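You operate a simulated robot arm through the tools that you are given. There is no shell and no other tool. Be economical: measure what you need, move in short steps, check, and stop when the job is done.

You are at the controls of a simulated robot arm. One attempt, no reset.

JOB
One filter pot reads high: open the green direct valve, shut that pot's valve and let its pressure off.
Fine: use its bleed knob and close it again; the pump keeps running; leave the other pot alone.

Only the result counts: the job must be done as asked and must still hold three seconds after the hand-in. Knocking over, shifting, dropping, spilling or breaking anything else fails it.

ROBOT AND FRAMES
A 7-joint arm with a two-finger parallel gripper on a trunk, on a base that drives. Base frame: it is fixed to the floor where the robot stands at the start and does not move with it; the origin is under the middle of the robot, x ahead of it, y to its left, z up. Lengths are in m, angles in degrees, forces in N, time in s.
Its first joint turns from -149.0 to 149.0 degrees. Places, roughly: green direct valve [0.7, 0.1, 0.8]; left bleed knob [1, 0.3, 0.9]; left pot valve [0.8, 0.3, 0.8]; left pressure gauge [1.2, 0, 1.1]; pump knob [0.4, 0.1, 0.7]; right bleed knob [0.7, -0.2, 0.9]; right pot valve [0.6, 0, 0.8]; right pressure gauge [1, -0.2, 1.1]. Payload 3.5 kg.
The tool frame sits at the grasp point between the pads (the TCP): z along the fingers, y along the line on which they close. The tips reach 0.023 m beyond it. Largest opening 0.094 m; finger width 0.038, thickness 0.01; the body of the gripper, 0.054 by 0.096 m, starts 0.039 m behind the TCP.
Orientation is that of the tool frame in the base frame, as [roll, pitch, yaw] about the fixed x, y, z axes, in that order (R = Rz(yaw) Ry(pitch) Rx(roll)). With the fingers straight down and closing along the base's y, the tool's x points along the base's -x, its y along +y and its z along -z.

CONTROLS
- The arm moves only by the tool arm_command. Its argument "series" is a list of rows, each an object of numbers (a shift or turn left out is 0, a gripper value left out holds the last): "jaw": the opening, from 0 (shut) to 1 (fully open); "x", "y", "z": the shift along the tool's x, y, z in units of 250 mm (1.0 is 250 mm); "rx", "ry", "rz": the turn, a rotation vector about the tool's x, y, z in units of 120 degrees (1.0 is 120 degrees). In form: [{"jaw": .., "x": .., "y": .., "z": .., "rx": .., "ry": .., "rz": ..}, ...]. A call has 1 to 20 rows; each row is the pose to reach, as a shift and turn from the pose commanded when the call began, along the tool's axes at that moment. A call with a number of a shift or a turn outside -1 to 1 is refused whole. Each row takes 0.2 s and may step no farther than 0.05 m and 8.6 degrees from the row before; otherwise, or with a gripper value out of range, the whole call is refused. Where a pose cannot be reached the arm comes as near as it can. A force on the tool above 40 N (or 10 N above the force at the start of the call, whichever is more), or a blocked arm, ends the call early, and 0.2 s more pass. Each finger travels about 0.153 m/s and halts on what it meets, pressing with about 33 N; the grip force reading is that of the motor and also rises with nothing between the fingers. The clock runs only during rows and for 0.2 s after the last one: add rows that repeat a pose to give the fingers time. The reply holds the time, the measured pose of the TCP, the force on the tool along the base axes, the opening and the grip force, in the units named above and with some noise, with the torque about the TCP (base axes, N m) and any sound that the robot's microphone picked up, and new pictures: "show" is both (left out), scene, wrist or none.
- Cameras (640 x 400 px; columns grow to the right, rows downward): "scene" is now at [-0.238, 0.178, 1.2838]; the picture's right is [-0.11, -0.99, 0.00], its down [-0.43, 0.05, -0.90] and it looks along [0.90, -0.10, -0.43] (base axes); focal length 285 px, centre (320, 200). "wrist" rides on the gripper at [0.086, 0.016, -0.074] in the tool frame; the picture's right is [-0.18, 0.98, 0.00], its down [-0.58, -0.11, -0.81] and it looks along [-0.79, -0.15, 0.59] (tool axes); focal length 243 px, centre (320, 200). There is no depth. A picture from a camera that has moved, and an enlarged one, comes with that camera's place and axes in the base frame and with its lens.
- steer(legs): drives the robot by 1 to 6 legs, each [ahead, left, turn to the left] in m, m and degrees, along the robot's own axes; the way and the turn of a leg run together, so that a leg with both is an arc; at most 1.5 m and 180 degrees a leg. The arm and the cameras ride along, it lands a little off, and it stops where it bumps. It gives what a move gives, and a new picture of the scene camera.
- pan_tilt(pan, tilt): turns the head with the scene camera to pan (to the left, within 143 degrees either way) and tilt (down, from -29 to 69), counted from straight ahead of the robot. It gives what a move gives, and a new picture of the scene camera.
- enlarge(camera, box): a new picture of the part [left, top, right, bottom] of that camera's present view, enlarged. The clock stands still meanwhile.
- close_job(): hands the job in; it is judged then, once.

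Go step by step. Nothing tells you exact positions but the pictures and the camera data: compare them with the known pose of the tool, close in by small moves and look again before you grip or let go. The budget is 120 turns and 260 pictures, counting those below and the enlarged ones. Unless the task says otherwise, let go and move clear before handing in, and close with one line.

The tools are called after "Call:" as name(argument=value, ...) on one line, values as JSON. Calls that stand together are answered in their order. arm_command: Moves the arm, as the interface text tells. Its arguments: {"type":"object","properties":{"series":{"type":"array","items":{"type":"object","properties":{"jaw":{"type":"number"},"x":{"type":"number"},"y":{"type":"number"},"z":{"type":"number"},"rx":{"type":"number"},"ry":{"type":"number"},"rz":{"type":"number"}}}},"show":{"type":"string","enum":["both","scene","wrist","none"]}},"required":["series"]} The other tools are called the same way: steer (legs) drives the base; pan_tilt (pan, tilt) turns the head that bears the scene camera; enlarge (camera, box) takes an enlarged picture of a part of a camera's view; close_job () hands the job in.

At the start:

```text
t: 0.0
ee_pos: [0.8418, 0.3576, 1.2014]
tcp_rot: [179.9, 0.0, 179.9]
ft_force: [0.0, 0.0, -0.3]
moment: [0.01, 0.01, -0.01]
width: 0.0943
grip_force: 0.0
robot x, y, heading: [0.0007, -0.0043, -0.1]
head pan, tilt: [-6.5, 25.4]
```

scene: 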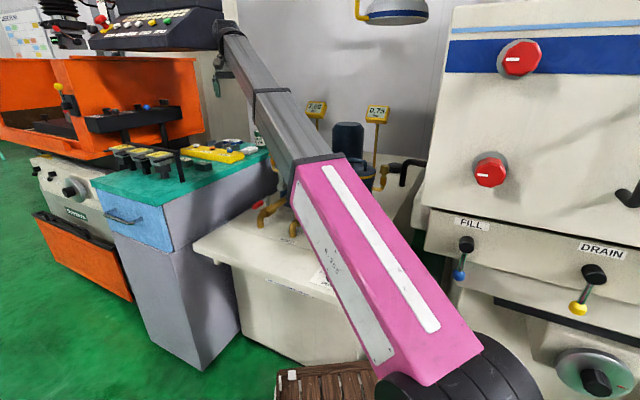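
wrist: 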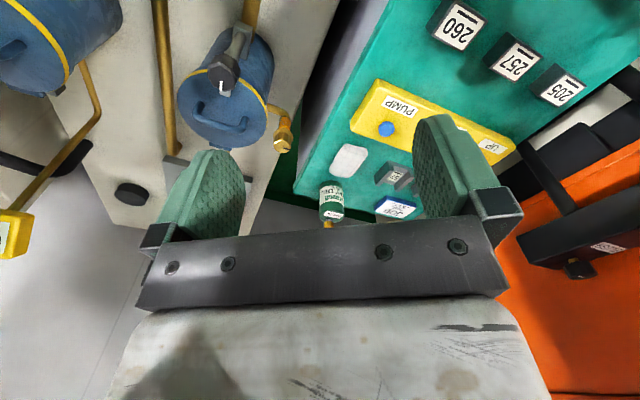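

The arm hides much of the filter rig in the scene view; I see two gauges and part of the pots. I'll enlarge both views first.

Call:
enlarge(camera="scene", box=[220, 80, 440, 220])

Call:
enlarge(camera="scene", box=[180, 180, 420, 330])

Call:
enlarge(camera="wrist", box=[0, 0, 400, 250])

```text
2.86 times, centred on (330, 150) of scene
camera zoom: at [-0.238, 0.178, 1.2838], right [-0.11, -0.99, 0.0], down [-0.43, 0.05, -0.9], along [0.9, -0.1, -0.43], focal length 815 px, centre (291, 343)
```

zoom: 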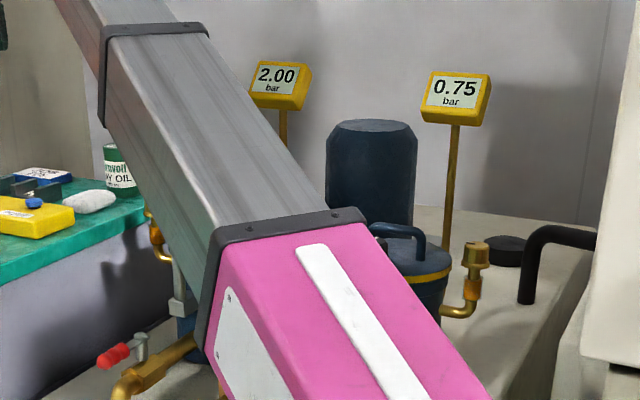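

```text
2.67 times, centred on (300, 255) of scene
camera zoom: at [-0.238, 0.178, 1.2838], right [-0.11, -0.99, 0.0], down [-0.43, 0.05, -0.9], along [0.9, -0.1, -0.43], focal length 760 px, centre (373, 53)
```

zoom: 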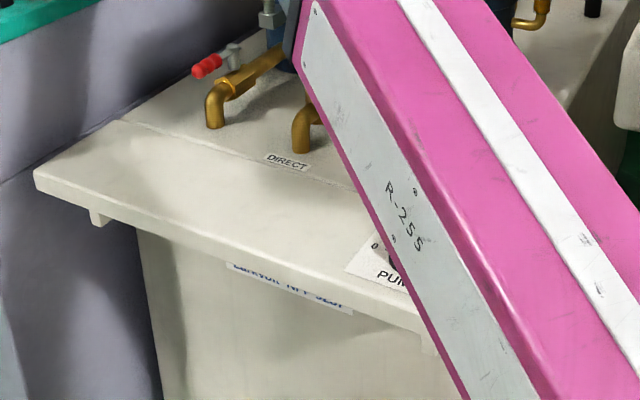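

```text
1.60 times, centred on (200, 125) of wrist
camera zoom: at [0.7551, 0.3752, 1.2766], right [0.18, 0.98, 0.0], down [0.58, -0.11, 0.81], along [0.79, -0.15, -0.59], focal length 388 px, centre (512, 320)
```

zoom: 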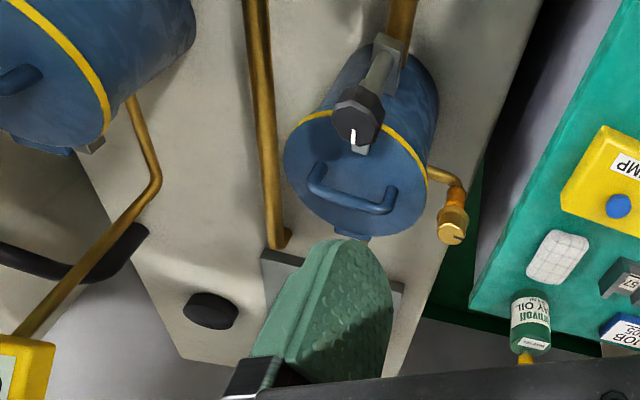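

The left gauge reads 2.00, the right one 0.75, so the left pot is probably high; I still need to confirm which gauge belongs to which pot. I'll retract the hand to the right to clear the view.

Call:
arm_command(series=[{"x": 0.1, "y": -0.1}, {"x": 0.2, "y": -0.2}, {"x": 0.3, "y": -0.3}, {"x": 0.4, "y": -0.4}, {"x": 0.5, "y": -0.5}, {"x": 0.6, "y": -0.6}, {"x": 0.7, "y": -0.7}, {"x": 0.8, "y": -0.8}, {"x": 0.9, "y": -0.9}, {"x": 1.0, "y": -1.0}])

```text
t: 1.3
ee_pos: [0.727, 0.233, 1.172]
tcp_rot: [179.2, 2.3, 179.3]
ft_force: [-0.3, 10.3, -2.5]
moment: [-1.09, -0.32, -1.19]
width: 0.0943
grip_force: 0.0
out of reach, approached as far as the arm can: row 2, 3, 4, 5, 6
robot x, y, heading: [-0.0005, 0.0019, 0.1]
head pan, tilt: [-6.5, 25.4]
stopped in row 6: the force on the tool passed its limit at 52 N (the readings are from after the stop); the commanded pose is now the measured one
camera scene: at [-0.238, 0.178, 1.2838], right [-0.11, -0.99, 0.0], down [-0.43, 0.05, -0.9], along [0.9, -0.1, -0.43], focal length 285 px, centre (320, 200)
camera wrist: at [0.6379, 0.2505, 1.2416], right [0.2, 0.98, 0.02], down [0.55, -0.13, 0.83], along [0.81, -0.15, -0.56], focal length 243 px, centre (320, 200)
```

scene: 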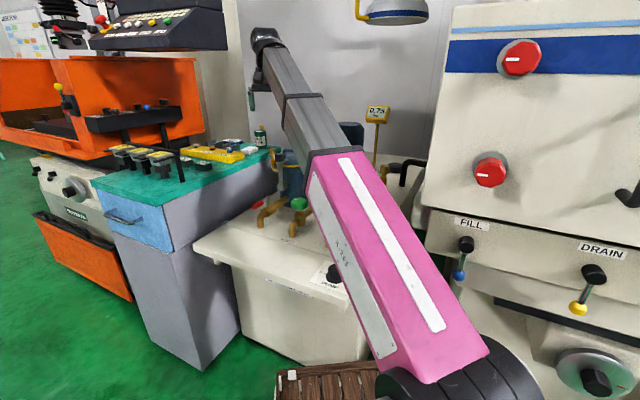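
wrist: 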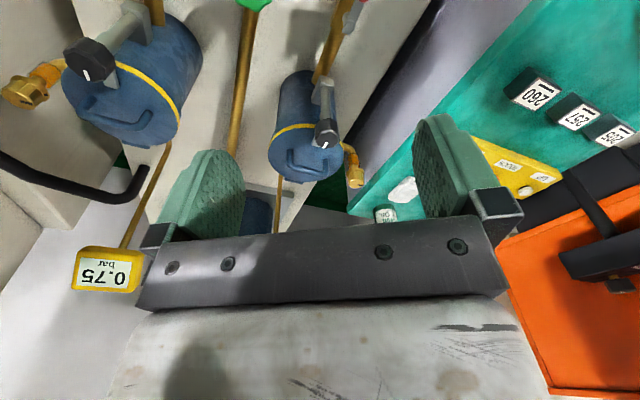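

The move ended by running out of the reach envelope at this height. I'll back the hand off a little to the left and check the force is gone.

Call:
arm_command(series=[{"x": -0.08, "y": 0.1}, {"x": -0.16, "y": 0.2, "z": -0.05}, {"x": -0.16, "y": 0.2, "z": -0.05}], show="none")

Call:
enlarge(camera="scene", box=[180, 20, 440, 180])

```text
t: 2.1
ee_pos: [0.7704, 0.281, 1.1844]
tcp_rot: [179.2, 2.2, 179.3]
ft_force: [0.4, 0.3, -0.6]
moment: [0.03, 0.02, -0.03]
width: 0.0939
grip_force: 0.0
robot x, y, heading: [0.001, -0.0012, -0.1]
head pan, tilt: [-6.5, 25.4]
```

```text
2.46 times, centred on (310, 100) of scene
camera zoom: at [-0.238, 0.178, 1.2838], right [-0.11, -0.99, 0.0], down [-0.43, 0.05, -0.9], along [0.9, -0.1, -0.43], focal length 702 px, centre (345, 446)
```

zoom: 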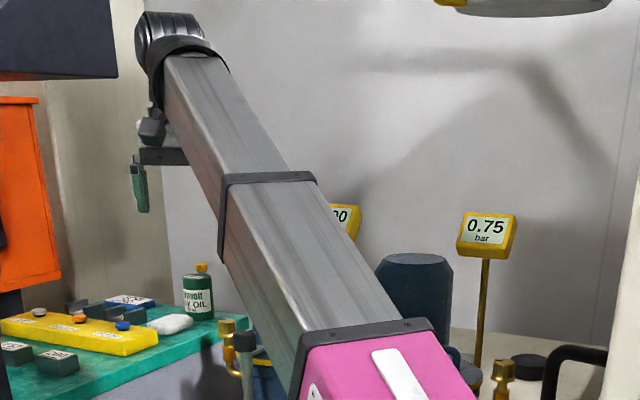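

The force has cleared. I'll back the base up a bit so both cameras view the valves.

Call:
steer(legs=[[-0.35, 0.0, 0]])

Call:
enlarge(camera="wrist", box=[0, 0, 640, 400])

```text
t: 4.4
ee_pos: [0.4189, 0.2796, 1.1848]
tcp_rot: [179.3, 2.2, 179.1]
ft_force: [-0.7, 0.4, 0.4]
moment: [0.03, 0.01, -0.01]
width: 0.0939
grip_force: 0.0
robot x, y, heading: [-0.3513, 0.0026, -0.1]
head pan, tilt: [-6.5, 25.4]
camera scene: at [-0.5886, 0.179, 1.2838], right [-0.12, -0.99, 0.0], down [-0.43, 0.05, -0.9], along [0.9, -0.1, -0.43], focal length 285 px, centre (320, 200)
```

scene: 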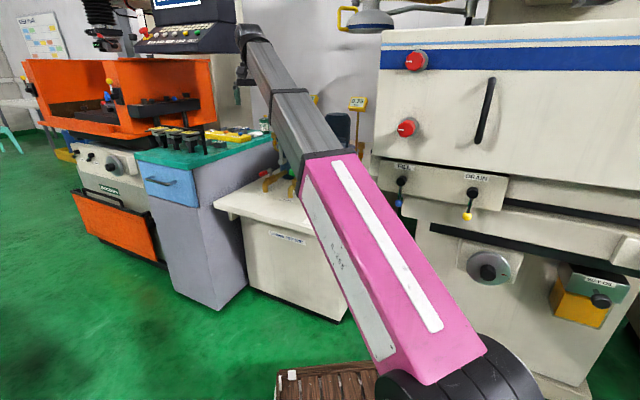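

```text
1.00 times, centred on (320, 200) of wrist (not enlarged: the box is as wide or as high as the picture)
camera zoom: at [0.3303, 0.2977, 1.2552], right [0.2, 0.98, 0.02], down [0.55, -0.13, 0.83], along [0.81, -0.15, -0.56], focal length 243 px, centre (320, 200)
```

zoom: 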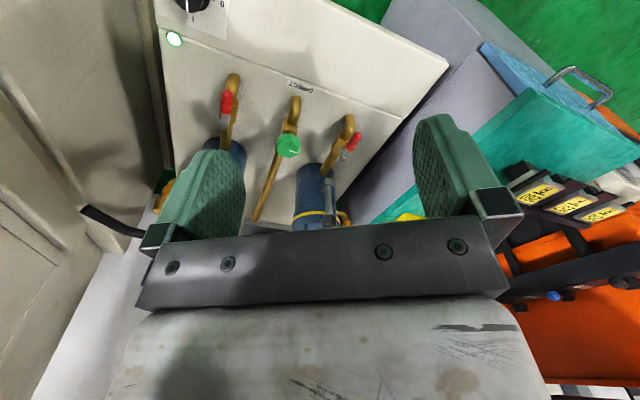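

Nice: the valves are visible from the wrist camera (upside down): red levers on both pot valves, a green direct valve in the middle. Zooming.

Call:
enlarge(camera="wrist", box=[150, 50, 410, 240])

Call:
enlarge(camera="wrist", box=[150, 0, 250, 70])

```text
2.11 times, centred on (280, 145) of wrist
camera zoom: at [0.3303, 0.2977, 1.2552], right [0.2, 0.98, 0.02], down [0.55, -0.13, 0.83], along [0.81, -0.15, -0.56], focal length 511 px, centre (404, 316)
```

zoom: 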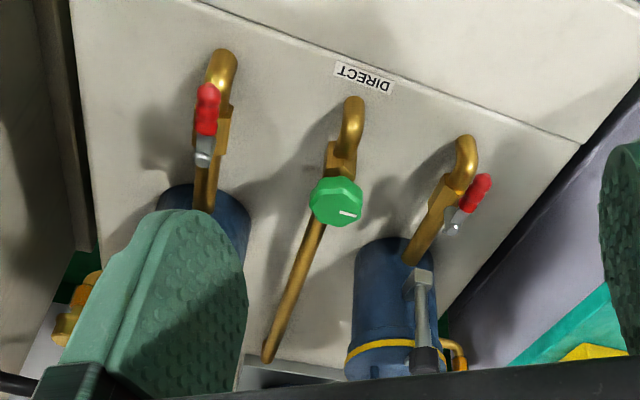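

```text
5.71 times, centred on (200, 35) of wrist
camera zoom: at [0.3303, 0.2977, 1.2552], right [0.2, 0.98, 0.02], down [0.55, -0.13, 0.83], along [0.81, -0.15, -0.56], focal length 1386 px, centre (1006, 1143)
```

zoom: 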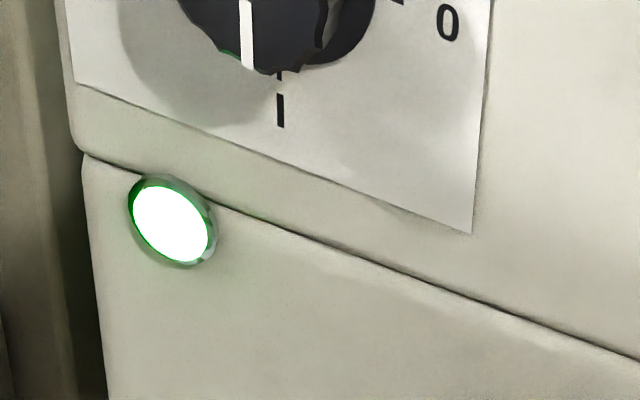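

Geometry so far (triangulated): green knob ≈ (0.73, 0.15), left lever ≈ (0.75–0.80, 0.28–0.31) parallel to its pipe (open), left brass bleed knob ≈ (1.03, 0.25, 0.92). I'll move the base left and in, facing the bench more squarely, so all are in reach.

Call:
steer(legs=[[0, 0.45, 0], [0, 0, -20], [0.4, 0.146, 0]])

Call:
enlarge(camera="wrist", box=[0, 0, 640, 400])

```text
t: 10.1
ee_pos: [0.8324, 0.4404, 1.1814]
tcp_rot: [179.4, 2.2, 158.9]
ft_force: [0.2, 0.4, 0.3]
moment: [-0.01, -0.01, -0.03]
width: 0.094
grip_force: 0.1
robot x, y, heading: [0.0333, 0.4456, -19.9]
head pan, tilt: [-6.5, 25.4]
stopped in leg 3: the robot was blocked; the commanded pose is now the measured one
camera scene: at [-0.1322, 0.6936, 1.2839], right [-0.44, -0.9, 0.0], down [-0.38, 0.19, -0.9], along [0.81, -0.4, -0.43], focal length 285 px, centre (320, 200)
```

scene: 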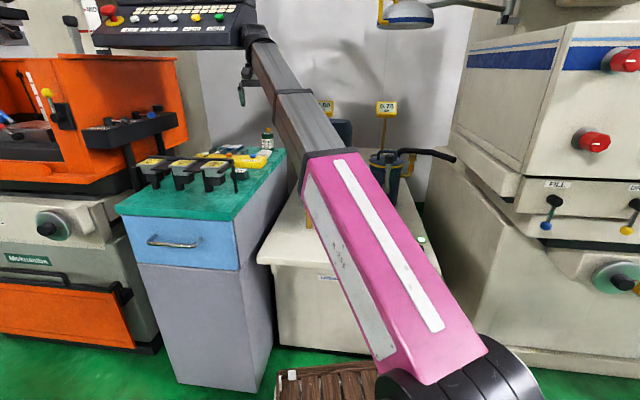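

```text
1.00 times, centred on (320, 200) of wrist (not enlarged: the box is as wide or as high as the picture)
camera zoom: at [0.7549, 0.4881, 1.2535], right [0.53, 0.85, 0.02], down [0.47, -0.31, 0.83], along [0.71, -0.43, -0.56], focal length 243 px, centre (320, 200)
```

zoom: 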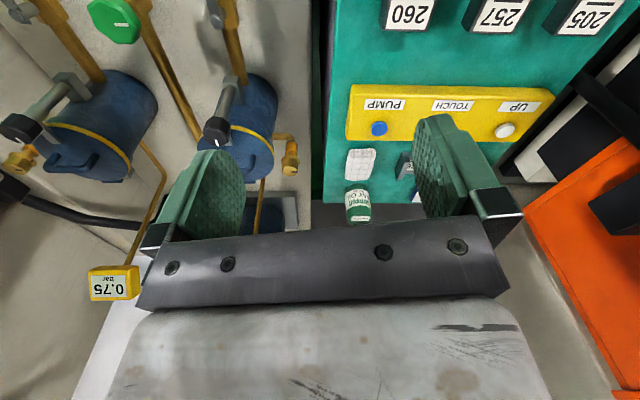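

The base stopped against the cabinet side. I'll back off slightly, shift right along the bench, and go in a little.

Call:
steer(legs=[[-0.04, 0, 0], [0, -0.19, 0], [0.14, 0, 0]])

Call:
enlarge(camera="wrist", box=[0, 0, 640, 400])

```text
t: 13.0
ee_pos: [0.8597, 0.2209, 1.1821]
tcp_rot: [179.4, 2.1, 158.5]
ft_force: [-0.3, 0.6, 0.1]
moment: [0.01, 0.01, 0.0]
width: 0.0943
grip_force: 0.2
robot x, y, heading: [0.0597, 0.2301, -20.2]
head pan, tilt: [-6.5, 25.4]
camera scene: at [-0.1032, 0.4806, 1.2838], right [-0.45, -0.89, 0.0], down [-0.38, 0.19, -0.9], along [0.81, -0.41, -0.43], focal length 285 px, centre (320, 200)
```

scene: 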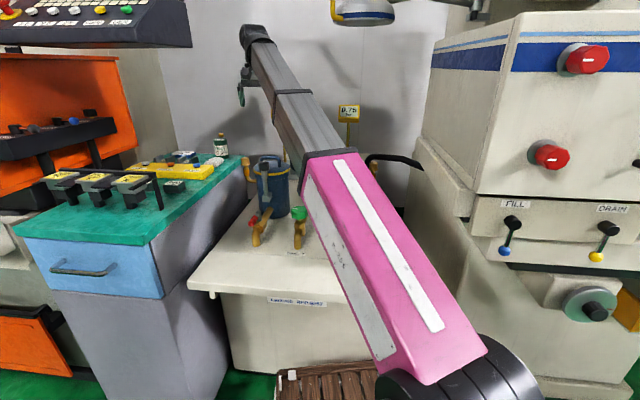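

```text
1.00 times, centred on (320, 200) of wrist (not enlarged: the box is as wide or as high as the picture)
camera zoom: at [0.7826, 0.2692, 1.2528], right [0.53, 0.85, 0.02], down [0.47, -0.31, 0.83], along [0.71, -0.43, -0.56], focal length 243 px, centre (320, 200)
```

zoom: 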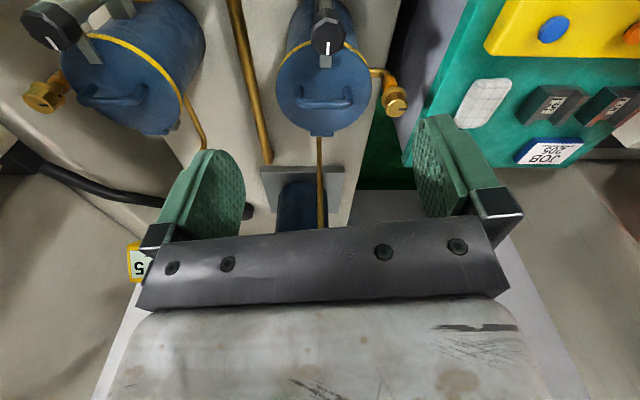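

Left gauge post clearly rises from the left pot, so the left pot is the high one. The scene camera now sees valves; zooming.

Call:
enlarge(camera="scene", box=[225, 140, 335, 260])

Call:
enlarge(camera="wrist", box=[240, 0, 440, 130])

```text
3.33 times, centred on (280, 200) of scene
camera zoom: at [-0.1032, 0.4806, 1.2838], right [-0.45, -0.89, 0.0], down [-0.38, 0.19, -0.9], along [0.81, -0.41, -0.43], focal length 950 px, centre (453, 200)
```

zoom: 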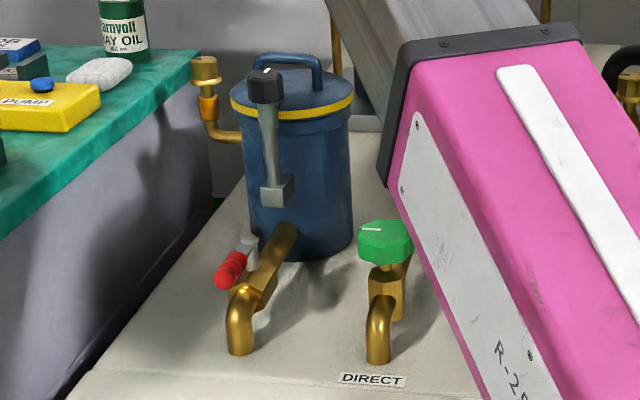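

```text
3.08 times, centred on (340, 65) of wrist
camera zoom: at [0.7826, 0.2692, 1.2528], right [0.53, 0.85, 0.02], down [0.47, -0.31, 0.83], along [0.71, -0.43, -0.56], focal length 746 px, centre (258, 615)
```

zoom: 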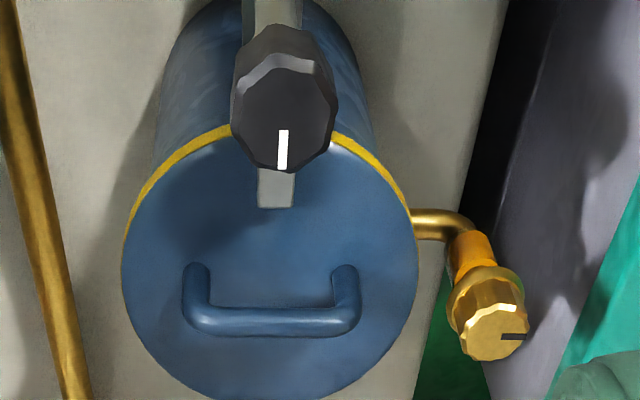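

Brass bleed knob (with dark pointer) sits on the elbow left of the pot; the black knob is the lid clamp, to be left alone. First the green knob at about (0.724, 0.147, 0.81): I'll bring the hand above it.

Call:
arm_command(series=[{"z": 0.18}, {"z": 0.36, "ry": 0.0175}, {"x": 0.08, "y": -0.095, "z": 0.47, "ry": 0.0175}, {"x": 0.16, "y": -0.19, "z": 0.58, "ry": 0.0175}, {"x": 0.24, "y": -0.285, "z": 0.69, "ry": 0.0175}, {"x": 0.32, "y": -0.38, "z": 0.8, "ry": 0.0175}, {"x": 0.396, "y": -0.476, "z": 0.9, "ry": 0.0175}, {"x": 0.396, "y": -0.476, "z": 0.9, "ry": 0.0175}])

```text
t: 14.8
ee_pos: [0.7341, 0.1452, 0.9518]
tcp_rot: [179.4, 0.1, 158.5]
ft_force: [1.0, -0.3, 0.6]
moment: [0.01, -0.02, -0.02]
width: 0.0939
grip_force: 0.0
robot x, y, heading: [0.0579, 0.232, -20.3]
head pan, tilt: [-6.5, 25.4]
camera scene: at [-0.1032, 0.4806, 1.2838], right [-0.45, -0.89, 0.0], down [-0.38, 0.19, -0.9], along [0.81, -0.41, -0.43], focal length 285 px, centre (320, 200)
camera wrist: at [0.6584, 0.1924, 1.0258], right [0.53, 0.85, 0.01], down [0.5, -0.32, 0.81], along [0.69, -0.42, -0.59], focal length 243 px, centre (320, 200)
```

scene: 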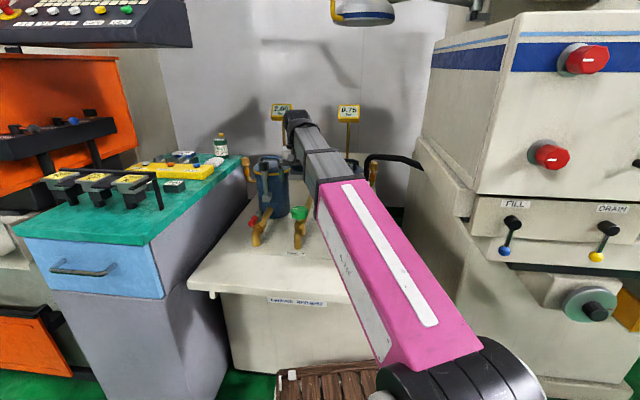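
wrist: 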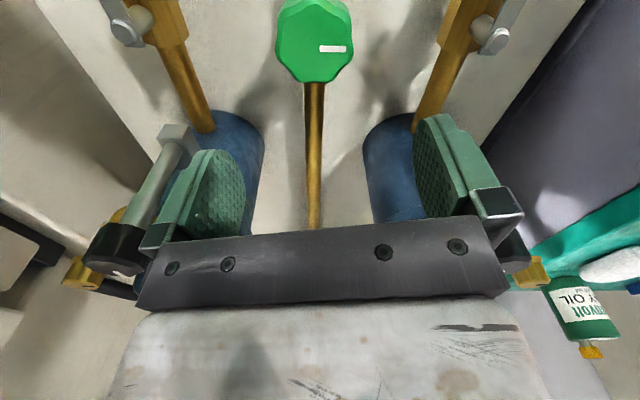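

The knob is nearly under the hand, about 8 mm nearer the robot. Descending part way, then a check.

Call:
arm_command(series=[{"x": 0.015, "y": -0.01, "z": 0.15}, {"x": 0.03, "y": -0.016, "z": 0.28}, {"x": 0.03, "y": -0.016, "z": 0.36}, {"x": 0.03, "y": -0.016, "z": 0.36}], show="wrist")

Call:
enlarge(camera="scene", box=[225, 140, 385, 260])

```text
t: 15.8
ee_pos: [0.7226, 0.1456, 0.8591]
tcp_rot: [179.5, 0.0, 158.5]
ft_force: [-0.4, 0.5, -1.3]
moment: [-0.01, -0.01, 0.03]
width: 0.094
grip_force: 0.0
robot x, y, heading: [0.0599, 0.2336, -20.4]
head pan, tilt: [-6.5, 25.4]
camera wrist: at [0.6479, 0.1935, 0.9346], right [0.53, 0.85, 0.01], down [0.5, -0.32, 0.81], along [0.69, -0.42, -0.59], focal length 243 px, centre (320, 200)
```

wrist: 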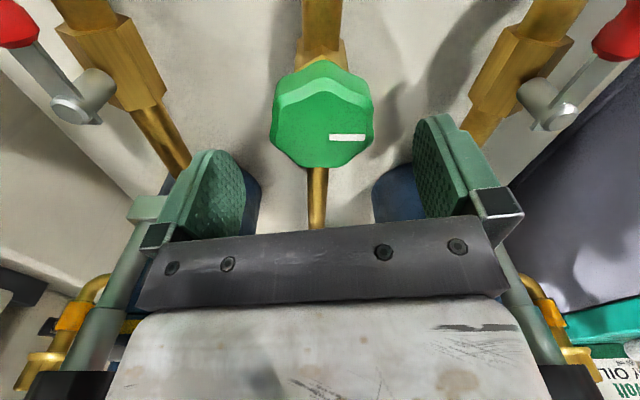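

```text
3.33 times, centred on (305, 200) of scene
camera zoom: at [-0.1032, 0.4806, 1.2838], right [-0.45, -0.89, 0.0], down [-0.38, 0.19, -0.9], along [0.81, -0.41, -0.43], focal length 950 px, centre (370, 200)
```

zoom: 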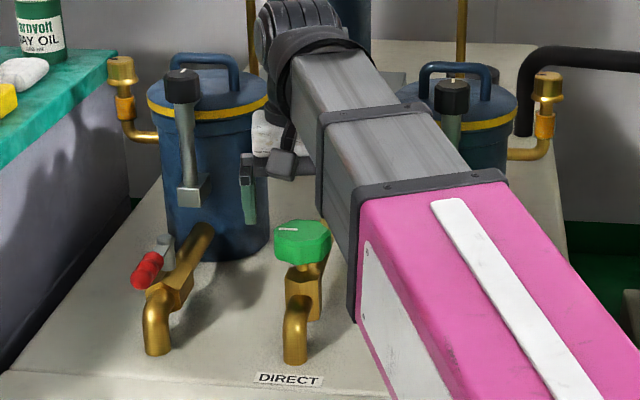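

Knob is centred between the fingers. I also see the pot levers have vertical stems, lying along their pipes (open). Descending and gripping the green knob.

Call:
arm_command(series=[{"z": 0.1}, {"z": 0.2}, {"z": 0.216}, {"z": 0.216, "jaw": 0}, {"z": 0.216, "jaw": 0}, {"z": 0.216, "jaw": 0}], show="wrist")

```text
t: 17.2
ee_pos: [0.7267, 0.1479, 0.8088]
tcp_rot: [179.5, 0.0, 158.5]
ft_force: [0.2, 6.4, -9.8]
moment: [-0.29, -0.51, 0.01]
width: 0.0595
grip_force: 44.7
robot x, y, heading: [0.0598, 0.2304, -20.2]
head pan, tilt: [-6.5, 25.4]
camera wrist: at [0.6506, 0.194, 0.883], right [0.53, 0.85, 0.01], down [0.5, -0.32, 0.81], along [0.69, -0.42, -0.59], focal length 243 px, centre (320, 200)
```

wrist: 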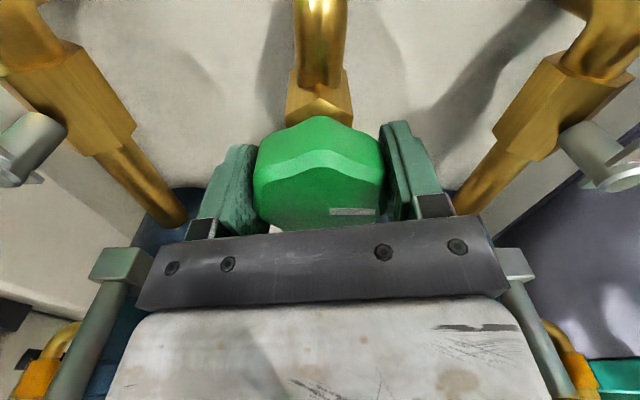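

Gripped at 59 mm. Turning it counter-clockwise (seen from above) in steps.

Call:
arm_command(series=[{"z": 0, "rz": -0.05}, {"rz": -0.1}, {"rz": -0.15}, {"rz": -0.2}, {"rz": -0.25}, {"rz": -0.25}], show="wrist")

```text
t: 18.6
ee_pos: [0.7256, 0.1473, 0.8093]
tcp_rot: [179.3, 0.5, -171.4]
ft_force: [7.6, 19.9, 2.3]
moment: [0.14, 0.43, -0.01]
width: 0.0593
grip_force: 45.4
robot x, y, heading: [0.0591, 0.2341, -20.2]
head pan, tilt: [-6.5, 25.4]
camera wrist: at [0.6372, 0.1505, 0.8824], right [0.03, 1.0, 0.01], down [0.59, -0.03, 0.81], along [0.81, -0.02, -0.59], focal length 243 px, centre (320, 200)
```

wrist: 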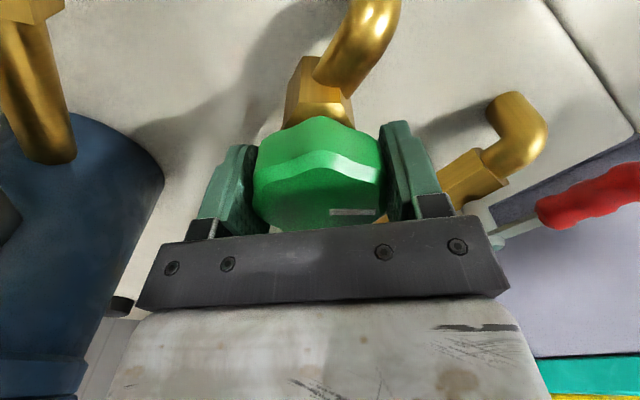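

The knob turns with the hand freely. Continuing by another 60°.

Call:
arm_command(series=[{"rz": -0.06}, {"rz": -0.12}, {"rz": -0.18}, {"rz": -0.24}, {"rz": -0.3}, {"rz": -0.36}, {"rz": -0.42}, {"rz": -0.48}, {"rz": -0.5}, {"rz": -0.5}])

```text
t: 20.8
ee_pos: [0.7239, 0.1463, 0.8091]
tcp_rot: [180.0, 0.7, -111.4]
ft_force: [-0.6, 19.9, 2.3]
moment: [0.52, 0.4, 0.02]
width: 0.0592
grip_force: 44.6
robot x, y, heading: [0.0591, 0.2251, -20.0]
head pan, tilt: [-6.5, 25.4]
camera scene: at [-0.1033, 0.481, 1.2837], right [-0.45, -0.89, 0.0], down [-0.38, 0.19, -0.9], along [0.81, -0.41, -0.43], focal length 285 px, centre (320, 200)
camera wrist: at [0.678, 0.0726, 0.8817], right [-0.85, 0.53, 0.0], down [0.31, 0.49, 0.81], along [0.43, 0.69, -0.58], focal length 243 px, centre (320, 200)
```

scene: 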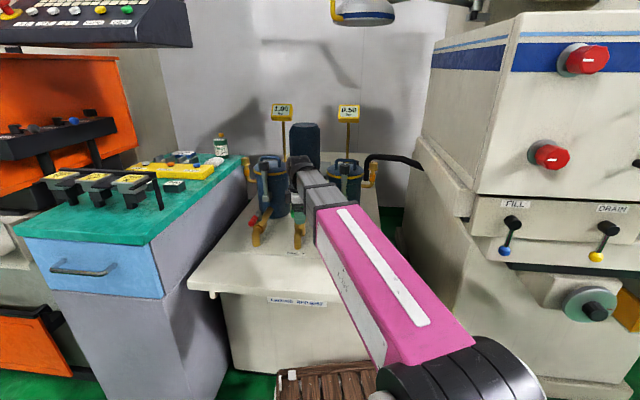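
wrist: 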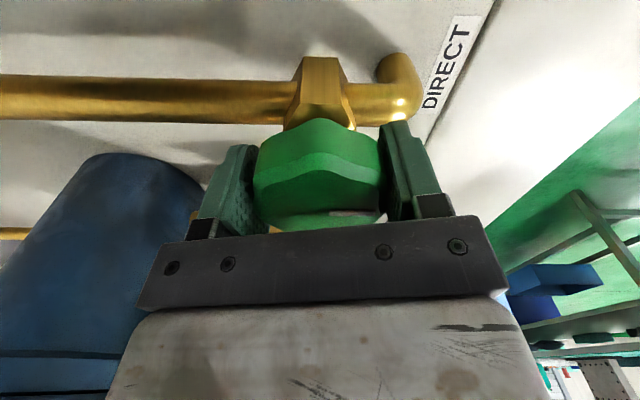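

Pointer is now along the pipe. Checking gauges to see the effect.

Call:
enlarge(camera="scene", box=[240, 90, 380, 180])

```text
4.44 times, centred on (310, 135) of scene
camera zoom: at [-0.1033, 0.481, 1.2837], right [-0.45, -0.89, 0.0], down [-0.38, 0.19, -0.9], along [0.81, -0.41, -0.43], focal length 1267 px, centre (364, 489)
```

zoom: 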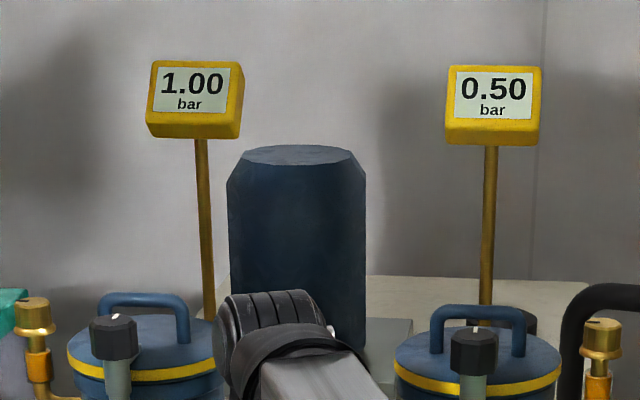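

Pressures fell to 1.00 / 0.50, so the direct valve is opening. Testing a little more turn to see whether it is at its stop.

Call:
arm_command(series=[{"rz": -0.06}, {"rz": -0.12}, {"rz": -0.12}], show="none")

Call:
enlarge(camera="scene", box=[240, 90, 380, 180])

Call:
enlarge(camera="wrist", box=[200, 90, 440, 240])

```text
t: 21.6
ee_pos: [0.7243, 0.1472, 0.8096]
tcp_rot: [-179.9, 0.6, -97.0]
ft_force: [-10.0, 12.4, -1.6]
moment: [0.86, 0.39, 0.02]
width: 0.0591
grip_force: 45.1
robot x, y, heading: [0.0584, 0.2312, -20.5]
head pan, tilt: [-6.5, 25.4]
```

```text
4.44 times, centred on (310, 135) of scene
camera zoom: at [-0.1034, 0.4808, 1.2838], right [-0.45, -0.89, 0.0], down [-0.38, 0.19, -0.9], along [0.81, -0.41, -0.43], focal length 1267 px, centre (364, 489)
```

zoom: 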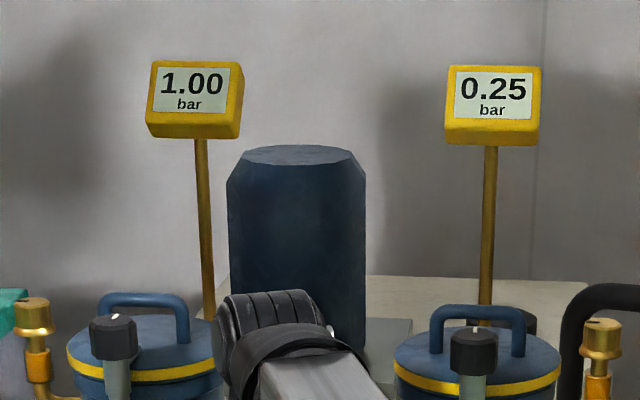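

```text
2.67 times, centred on (320, 165) of wrist
camera zoom: at [0.6981, 0.0634, 0.8818], right [-0.95, 0.3, 0.0], down [0.18, 0.56, 0.81], along [0.25, 0.77, -0.58], focal length 647 px, centre (320, 293)
```

zoom: 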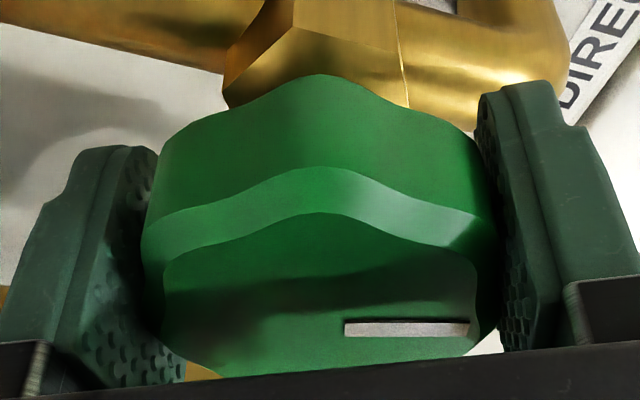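

It still turns without resistance, so it is more than a quarter-turn valve. Continuing until I feel a stop.

Call:
arm_command(series=[{"rz": -0.06}, {"rz": -0.12}, {"rz": -0.18}, {"rz": -0.24}, {"rz": -0.3}, {"rz": -0.36}, {"rz": -0.42}, {"rz": -0.48}, {"rz": -0.54}, {"rz": -0.6}, {"rz": -0.6}], show="wrist")

Call:
enlarge(camera="scene", box=[240, 90, 380, 180])

```text
t: 24.0
ee_pos: [0.7271, 0.147, 0.808]
tcp_rot: [-179.3, -0.1, -25.1]
ft_force: [9.5, 6.2, -2.9]
moment: [-0.44, 0.64, -1.66]
width: 0.0596
grip_force: 44.7
robot x, y, heading: [0.0592, 0.2318, -19.7]
head pan, tilt: [-6.5, 25.4]
camera wrist: at [0.7975, 0.0955, 0.8827], right [-0.58, -0.81, -0.01], down [-0.49, 0.34, 0.81], along [-0.65, 0.48, -0.59], focal length 243 px, centre (320, 200)
```

wrist: 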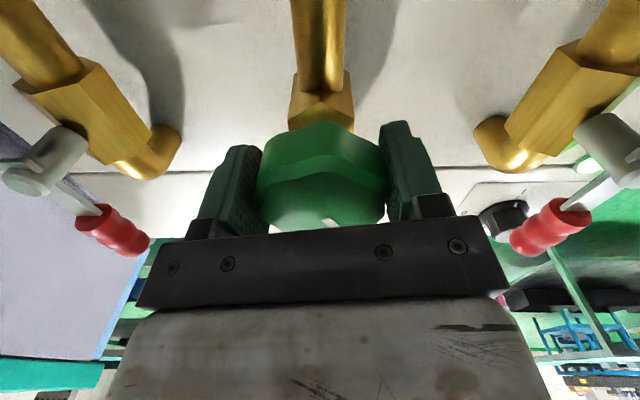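

```text
4.44 times, centred on (310, 135) of scene
camera zoom: at [-0.1028, 0.4809, 1.2838], right [-0.45, -0.89, 0.0], down [-0.38, 0.19, -0.9], along [0.81, -0.41, -0.43], focal length 1267 px, centre (364, 489)
```

zoom: 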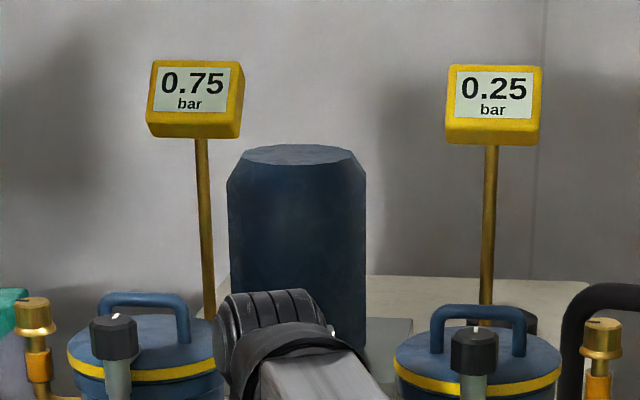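

Call:
enlarge(camera="wrist", box=[200, 90, 440, 240])

```text
2.67 times, centred on (320, 165) of wrist
camera zoom: at [0.7975, 0.0955, 0.8827], right [-0.58, -0.81, -0.01], down [-0.49, 0.34, 0.81], along [-0.65, 0.48, -0.59], focal length 647 px, centre (320, 293)
```

zoom: 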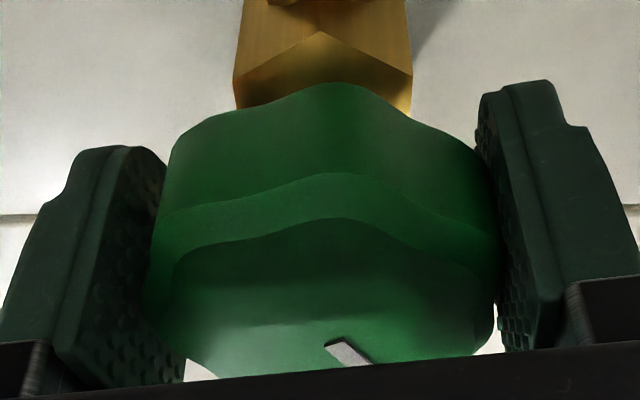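

The knob hit its stop (torque rose, pads slipped), so it's fully open at ~115°. Releasing and lifting straight up.

Call:
arm_command(series=[{"jaw": 1}, {"jaw": 1}, {"jaw": 1}, {"z": -0.15}, {"z": -0.3}, {"z": -0.45}, {"z": -0.6}, {"z": -0.6}])

Call:
enlarge(camera="scene", box=[225, 170, 345, 260])

```text
t: 25.8
ee_pos: [0.7246, 0.1458, 0.9572]
tcp_rot: [-179.3, 0.0, -25.1]
ft_force: [0.1, -0.2, -0.4]
moment: [0.04, 0.03, 0.03]
width: 0.094
grip_force: 0.1
robot x, y, heading: [0.0581, 0.2333, -19.9]
head pan, tilt: [-6.5, 25.4]
camera scene: at [-0.1032, 0.4806, 1.2838], right [-0.45, -0.89, 0.0], down [-0.38, 0.19, -0.9], along [0.81, -0.41, -0.43], focal length 285 px, centre (320, 200)
camera wrist: at [0.796, 0.0951, 1.0312], right [-0.58, -0.81, -0.01], down [-0.48, 0.34, 0.81], along [-0.65, 0.48, -0.59], focal length 243 px, centre (320, 200)
```

scene: 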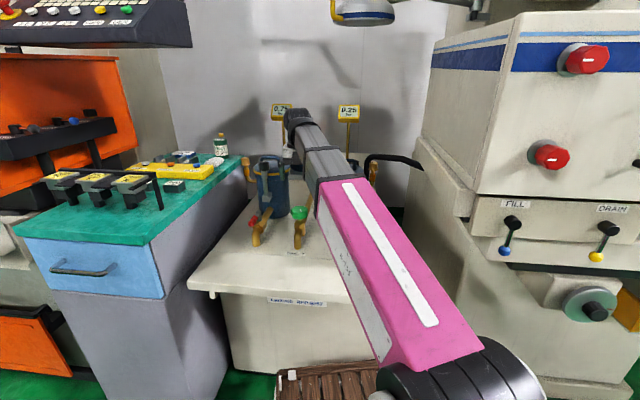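
wrist: 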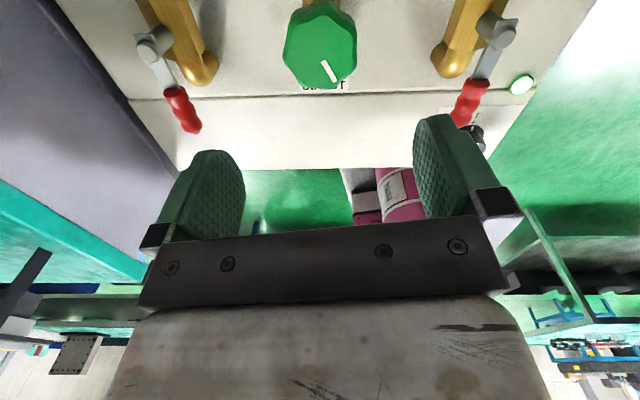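

```text
4.44 times, centred on (285, 215) of scene
camera zoom: at [-0.1032, 0.4806, 1.2838], right [-0.45, -0.89, 0.0], down [-0.38, 0.19, -0.9], along [0.81, -0.41, -0.43], focal length 1267 px, centre (476, 133)
```

zoom: 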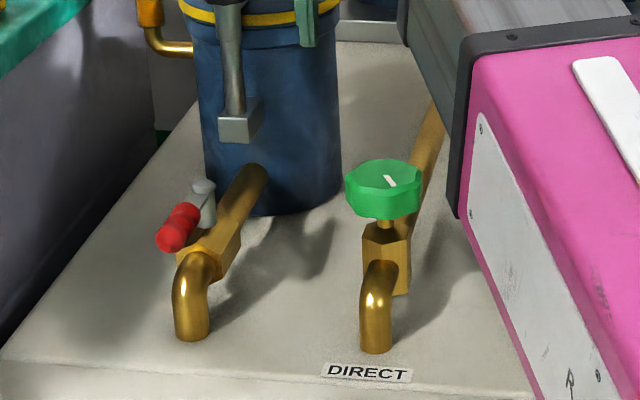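

Zooming on the left lever from the far side to pin its geometry and axis.

Call:
enlarge(camera="wrist", box=[90, 0, 250, 140])

```text
2.86 times, centred on (170, 70) of wrist
camera zoom: at [0.796, 0.0951, 1.0312], right [-0.58, -0.81, -0.01], down [-0.48, 0.34, 0.81], along [-0.65, 0.48, -0.59], focal length 693 px, centre (749, 571)
```

zoom: 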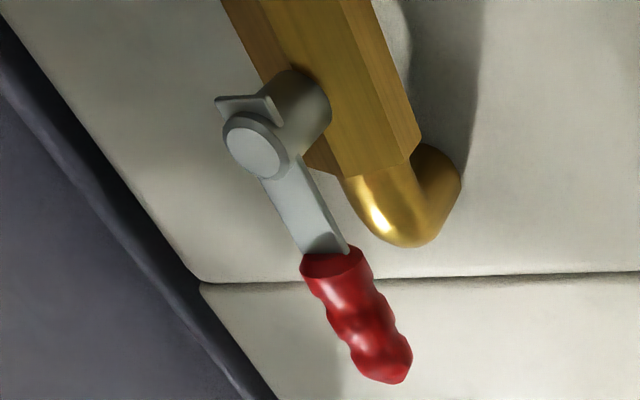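

The lever's stem is upright with the handle toward the robot (hub ≈ (0.808, 0.268, 0.80), handle centre ≈ (0.76, 0.30, 0.80)). I'll turn the hand back so the camera faces the robot side, with fingers shut as a pusher.

Call:
arm_command(series=[{"rz": 0.07, "jaw": 0}, {"rz": 0.14}, {"rz": 0.21}, {"rz": 0.28}, {"rz": 0.35}, {"rz": 0.42}, {"rz": 0.49}, {"rz": 0.56}, {"rz": 0.63}, {"rz": 0.7}, {"rz": 0.74}], show="none")

Call:
arm_command(series=[{"rz": 0.07}, {"rz": 0.14}, {"rz": 0.21}, {"rz": 0.28}, {"rz": 0.35}, {"rz": 0.42}, {"rz": 0.49}, {"rz": 0.56}, {"rz": 0.63}, {"rz": 0.7}, {"rz": 0.73}, {"rz": 0.73}], show="wrist")

Call:
enlarge(camera="scene", box=[225, 90, 385, 260])

```text
t: 28.2
ee_pos: [0.7254, 0.1447, 0.9577]
tcp_rot: [-180.0, 0.6, -114.0]
ft_force: [-0.3, 0.8, -0.5]
moment: [-0.02, 0.03, 0.01]
width: 0.0001
grip_force: 33.3
robot x, y, heading: [0.057, 0.2329, -20.2]
head pan, tilt: [-6.5, 25.4]
```

```text
t: 30.8
ee_pos: [0.7245, 0.1443, 0.9579]
tcp_rot: [179.5, 0.0, 158.5]
ft_force: [-0.6, 0.5, -0.6]
moment: [-0.02, -0.03, 0.0]
width: 0.0001
grip_force: 33.6
robot x, y, heading: [0.0592, 0.231, -20.3]
head pan, tilt: [-6.5, 25.4]
camera wrist: at [0.65, 0.1912, 1.032], right [0.53, 0.85, 0.01], down [0.5, -0.32, 0.81], along [0.69, -0.42, -0.59], focal length 243 px, centre (320, 200)
```

wrist: 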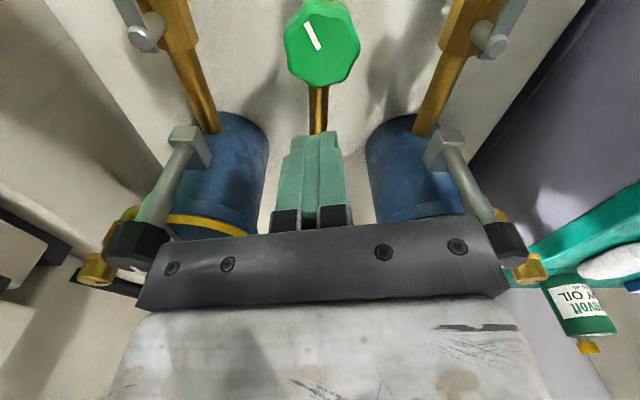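

```text
2.35 times, centred on (305, 175) of scene
camera zoom: at [-0.1032, 0.4806, 1.2838], right [-0.45, -0.89, 0.0], down [-0.38, 0.19, -0.9], along [0.81, -0.41, -0.43], focal length 671 px, centre (355, 259)
```

zoom: 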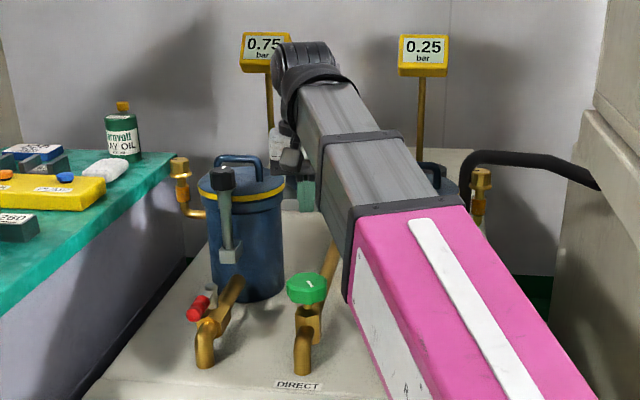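

Direct knob pointer is along the pipe; gauges 0.75/0.25. Now move to the right side of the left lever, still above it.

Call:
arm_command(series=[{"x": 0.03, "y": 0.17}, {"x": 0.08, "y": 0.34}, {"x": 0.13, "y": 0.51, "z": 0.08}, {"x": 0.13, "y": 0.51, "z": 0.24}, {"x": 0.13, "y": 0.51, "z": 0.24}])

Call:
enlarge(camera="scene", box=[225, 150, 345, 260])

```text
t: 32.0
ee_pos: [0.7431, 0.2722, 0.9003]
tcp_rot: [179.4, 0.0, 158.6]
ft_force: [0.6, -0.2, 0.5]
moment: [0.01, -0.03, 0.01]
width: 0.0
grip_force: 32.6
robot x, y, heading: [0.0575, 0.2295, -20.2]
head pan, tilt: [-6.5, 25.4]
camera scene: at [-0.1032, 0.4806, 1.2838], right [-0.45, -0.89, 0.0], down [-0.38, 0.19, -0.9], along [0.81, -0.41, -0.43], focal length 285 px, centre (320, 200)
camera wrist: at [0.6683, 0.3196, 0.9741], right [0.53, 0.85, 0.01], down [0.5, -0.32, 0.81], along [0.69, -0.42, -0.59], focal length 243 px, centre (320, 200)
```

scene: 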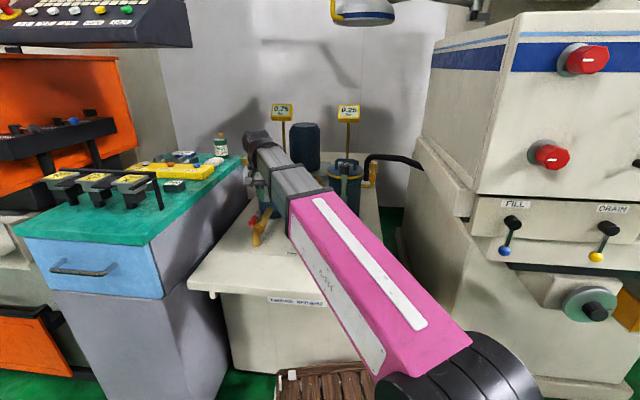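
wrist: 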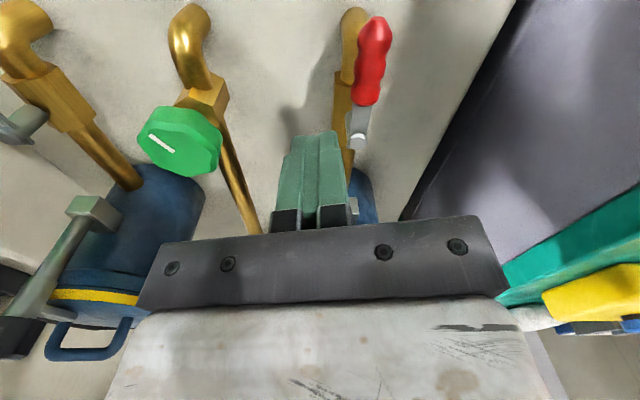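

```text
3.64 times, centred on (285, 205) of scene
camera zoom: at [-0.1032, 0.4806, 1.2838], right [-0.45, -0.89, 0.0], down [-0.38, 0.19, -0.9], along [0.81, -0.41, -0.43], focal length 1037 px, centre (447, 182)
```

zoom: 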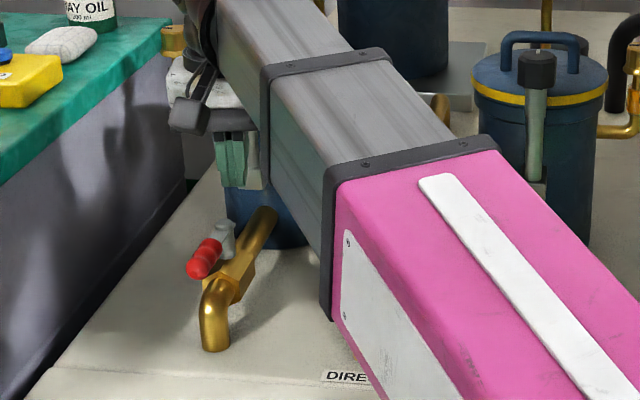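

The fingers are to the right of the handle. Lowering beside it, then a first gentle push to the left (clockwise = closing).

Call:
arm_command(series=[{"z": 0.15}, {"z": 0.3}, {"z": 0.38}, {"z": 0.38}, {"z": 0.38, "x": 0.011, "y": 0.04}, {"z": 0.38, "x": 0.011, "y": 0.1}, {"z": 0.38, "x": 0.011, "y": 0.159}])

```text
t: 33.6
ee_pos: [0.7548, 0.3155, 0.805]
tcp_rot: [179.4, 0.0, 158.5]
ft_force: [-0.3, -1.0, -0.5]
moment: [-0.01, -0.01, -0.03]
width: 0.0002
grip_force: 32.7
robot x, y, heading: [0.0582, 0.2288, -19.8]
head pan, tilt: [-6.5, 25.4]
camera scene: at [-0.1032, 0.4806, 1.2838], right [-0.45, -0.89, 0.0], down [-0.38, 0.19, -0.9], along [0.81, -0.41, -0.43], focal length 285 px, centre (320, 200)
camera wrist: at [0.6804, 0.3627, 0.879], right [0.53, 0.85, 0.01], down [0.5, -0.32, 0.81], along [0.69, -0.42, -0.59], focal length 243 px, centre (320, 200)
```

scene: 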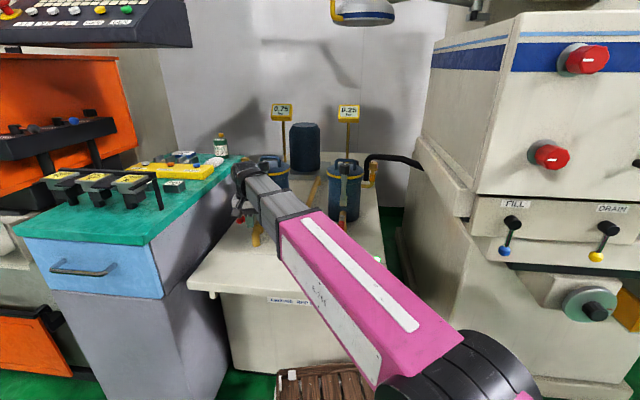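
wrist: 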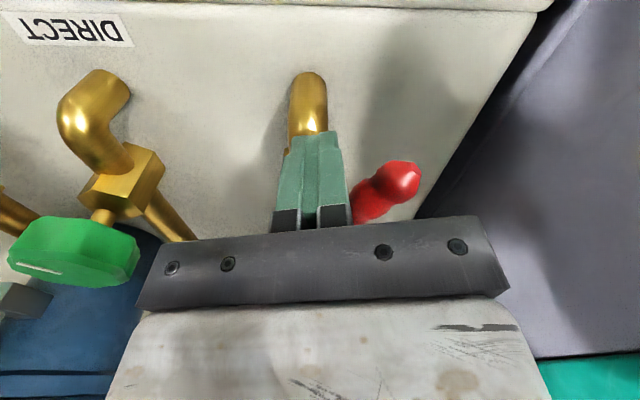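

The lever moves with no resistance in that direction. Continuing along the arc.

Call:
arm_command(series=[{"x": -0.015, "y": 0.045}, {"x": -0.036, "y": 0.083}, {"x": -0.065, "y": 0.12}, {"x": -0.099, "y": 0.151}, {"x": -0.15, "y": 0.178}, {"x": -0.199, "y": 0.194}, {"x": -0.215, "y": 0.195}])

Call:
enlarge(camera="scene", box=[205, 90, 365, 250])

```text
t: 35.2
ee_pos: [0.8169, 0.3429, 0.8042]
tcp_rot: [179.4, -0.3, 158.7]
ft_force: [-32.9, 12.1, -3.8]
moment: [0.07, 0.13, -0.48]
width: 0.0
grip_force: 32.7
robot x, y, heading: [0.0579, 0.2321, -20.0]
head pan, tilt: [-6.5, 25.4]
camera scene: at [-0.1044, 0.4811, 1.2837], right [-0.45, -0.89, 0.0], down [-0.38, 0.19, -0.9], along [0.81, -0.41, -0.43], focal length 285 px, centre (320, 200)
camera wrist: at [0.7421, 0.3899, 0.8797], right [0.53, 0.85, 0.01], down [0.5, -0.32, 0.8], along [0.68, -0.42, -0.6], focal length 243 px, centre (320, 200)
```

scene: 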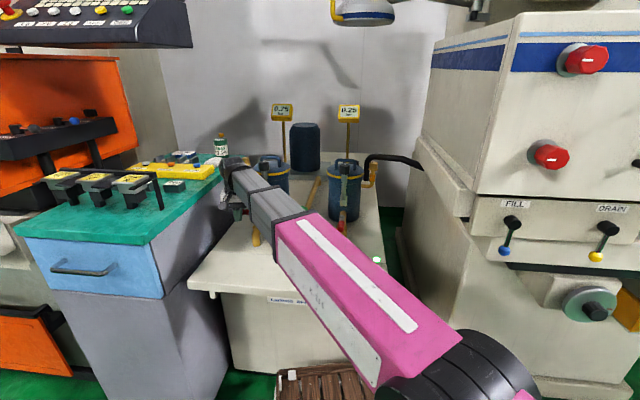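
wrist: 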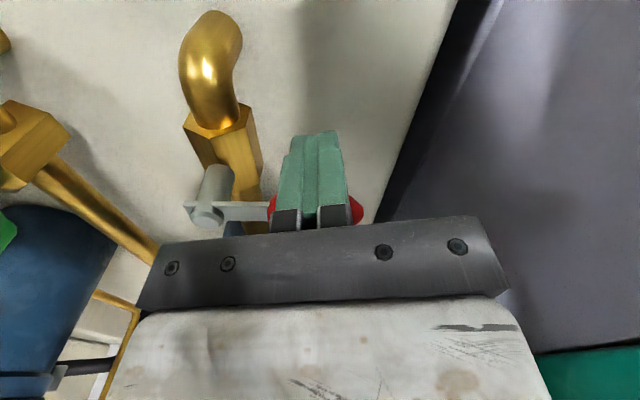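

```text
2.50 times, centred on (285, 170) of scene
camera zoom: at [-0.1044, 0.4811, 1.2837], right [-0.45, -0.89, 0.0], down [-0.38, 0.19, -0.9], along [0.81, -0.41, -0.43], focal length 713 px, centre (408, 275)
```

zoom: 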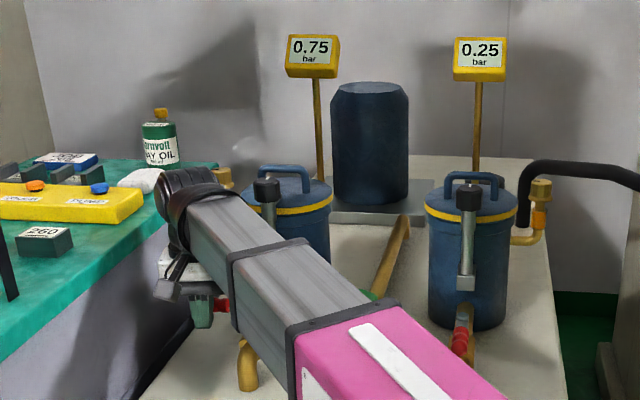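

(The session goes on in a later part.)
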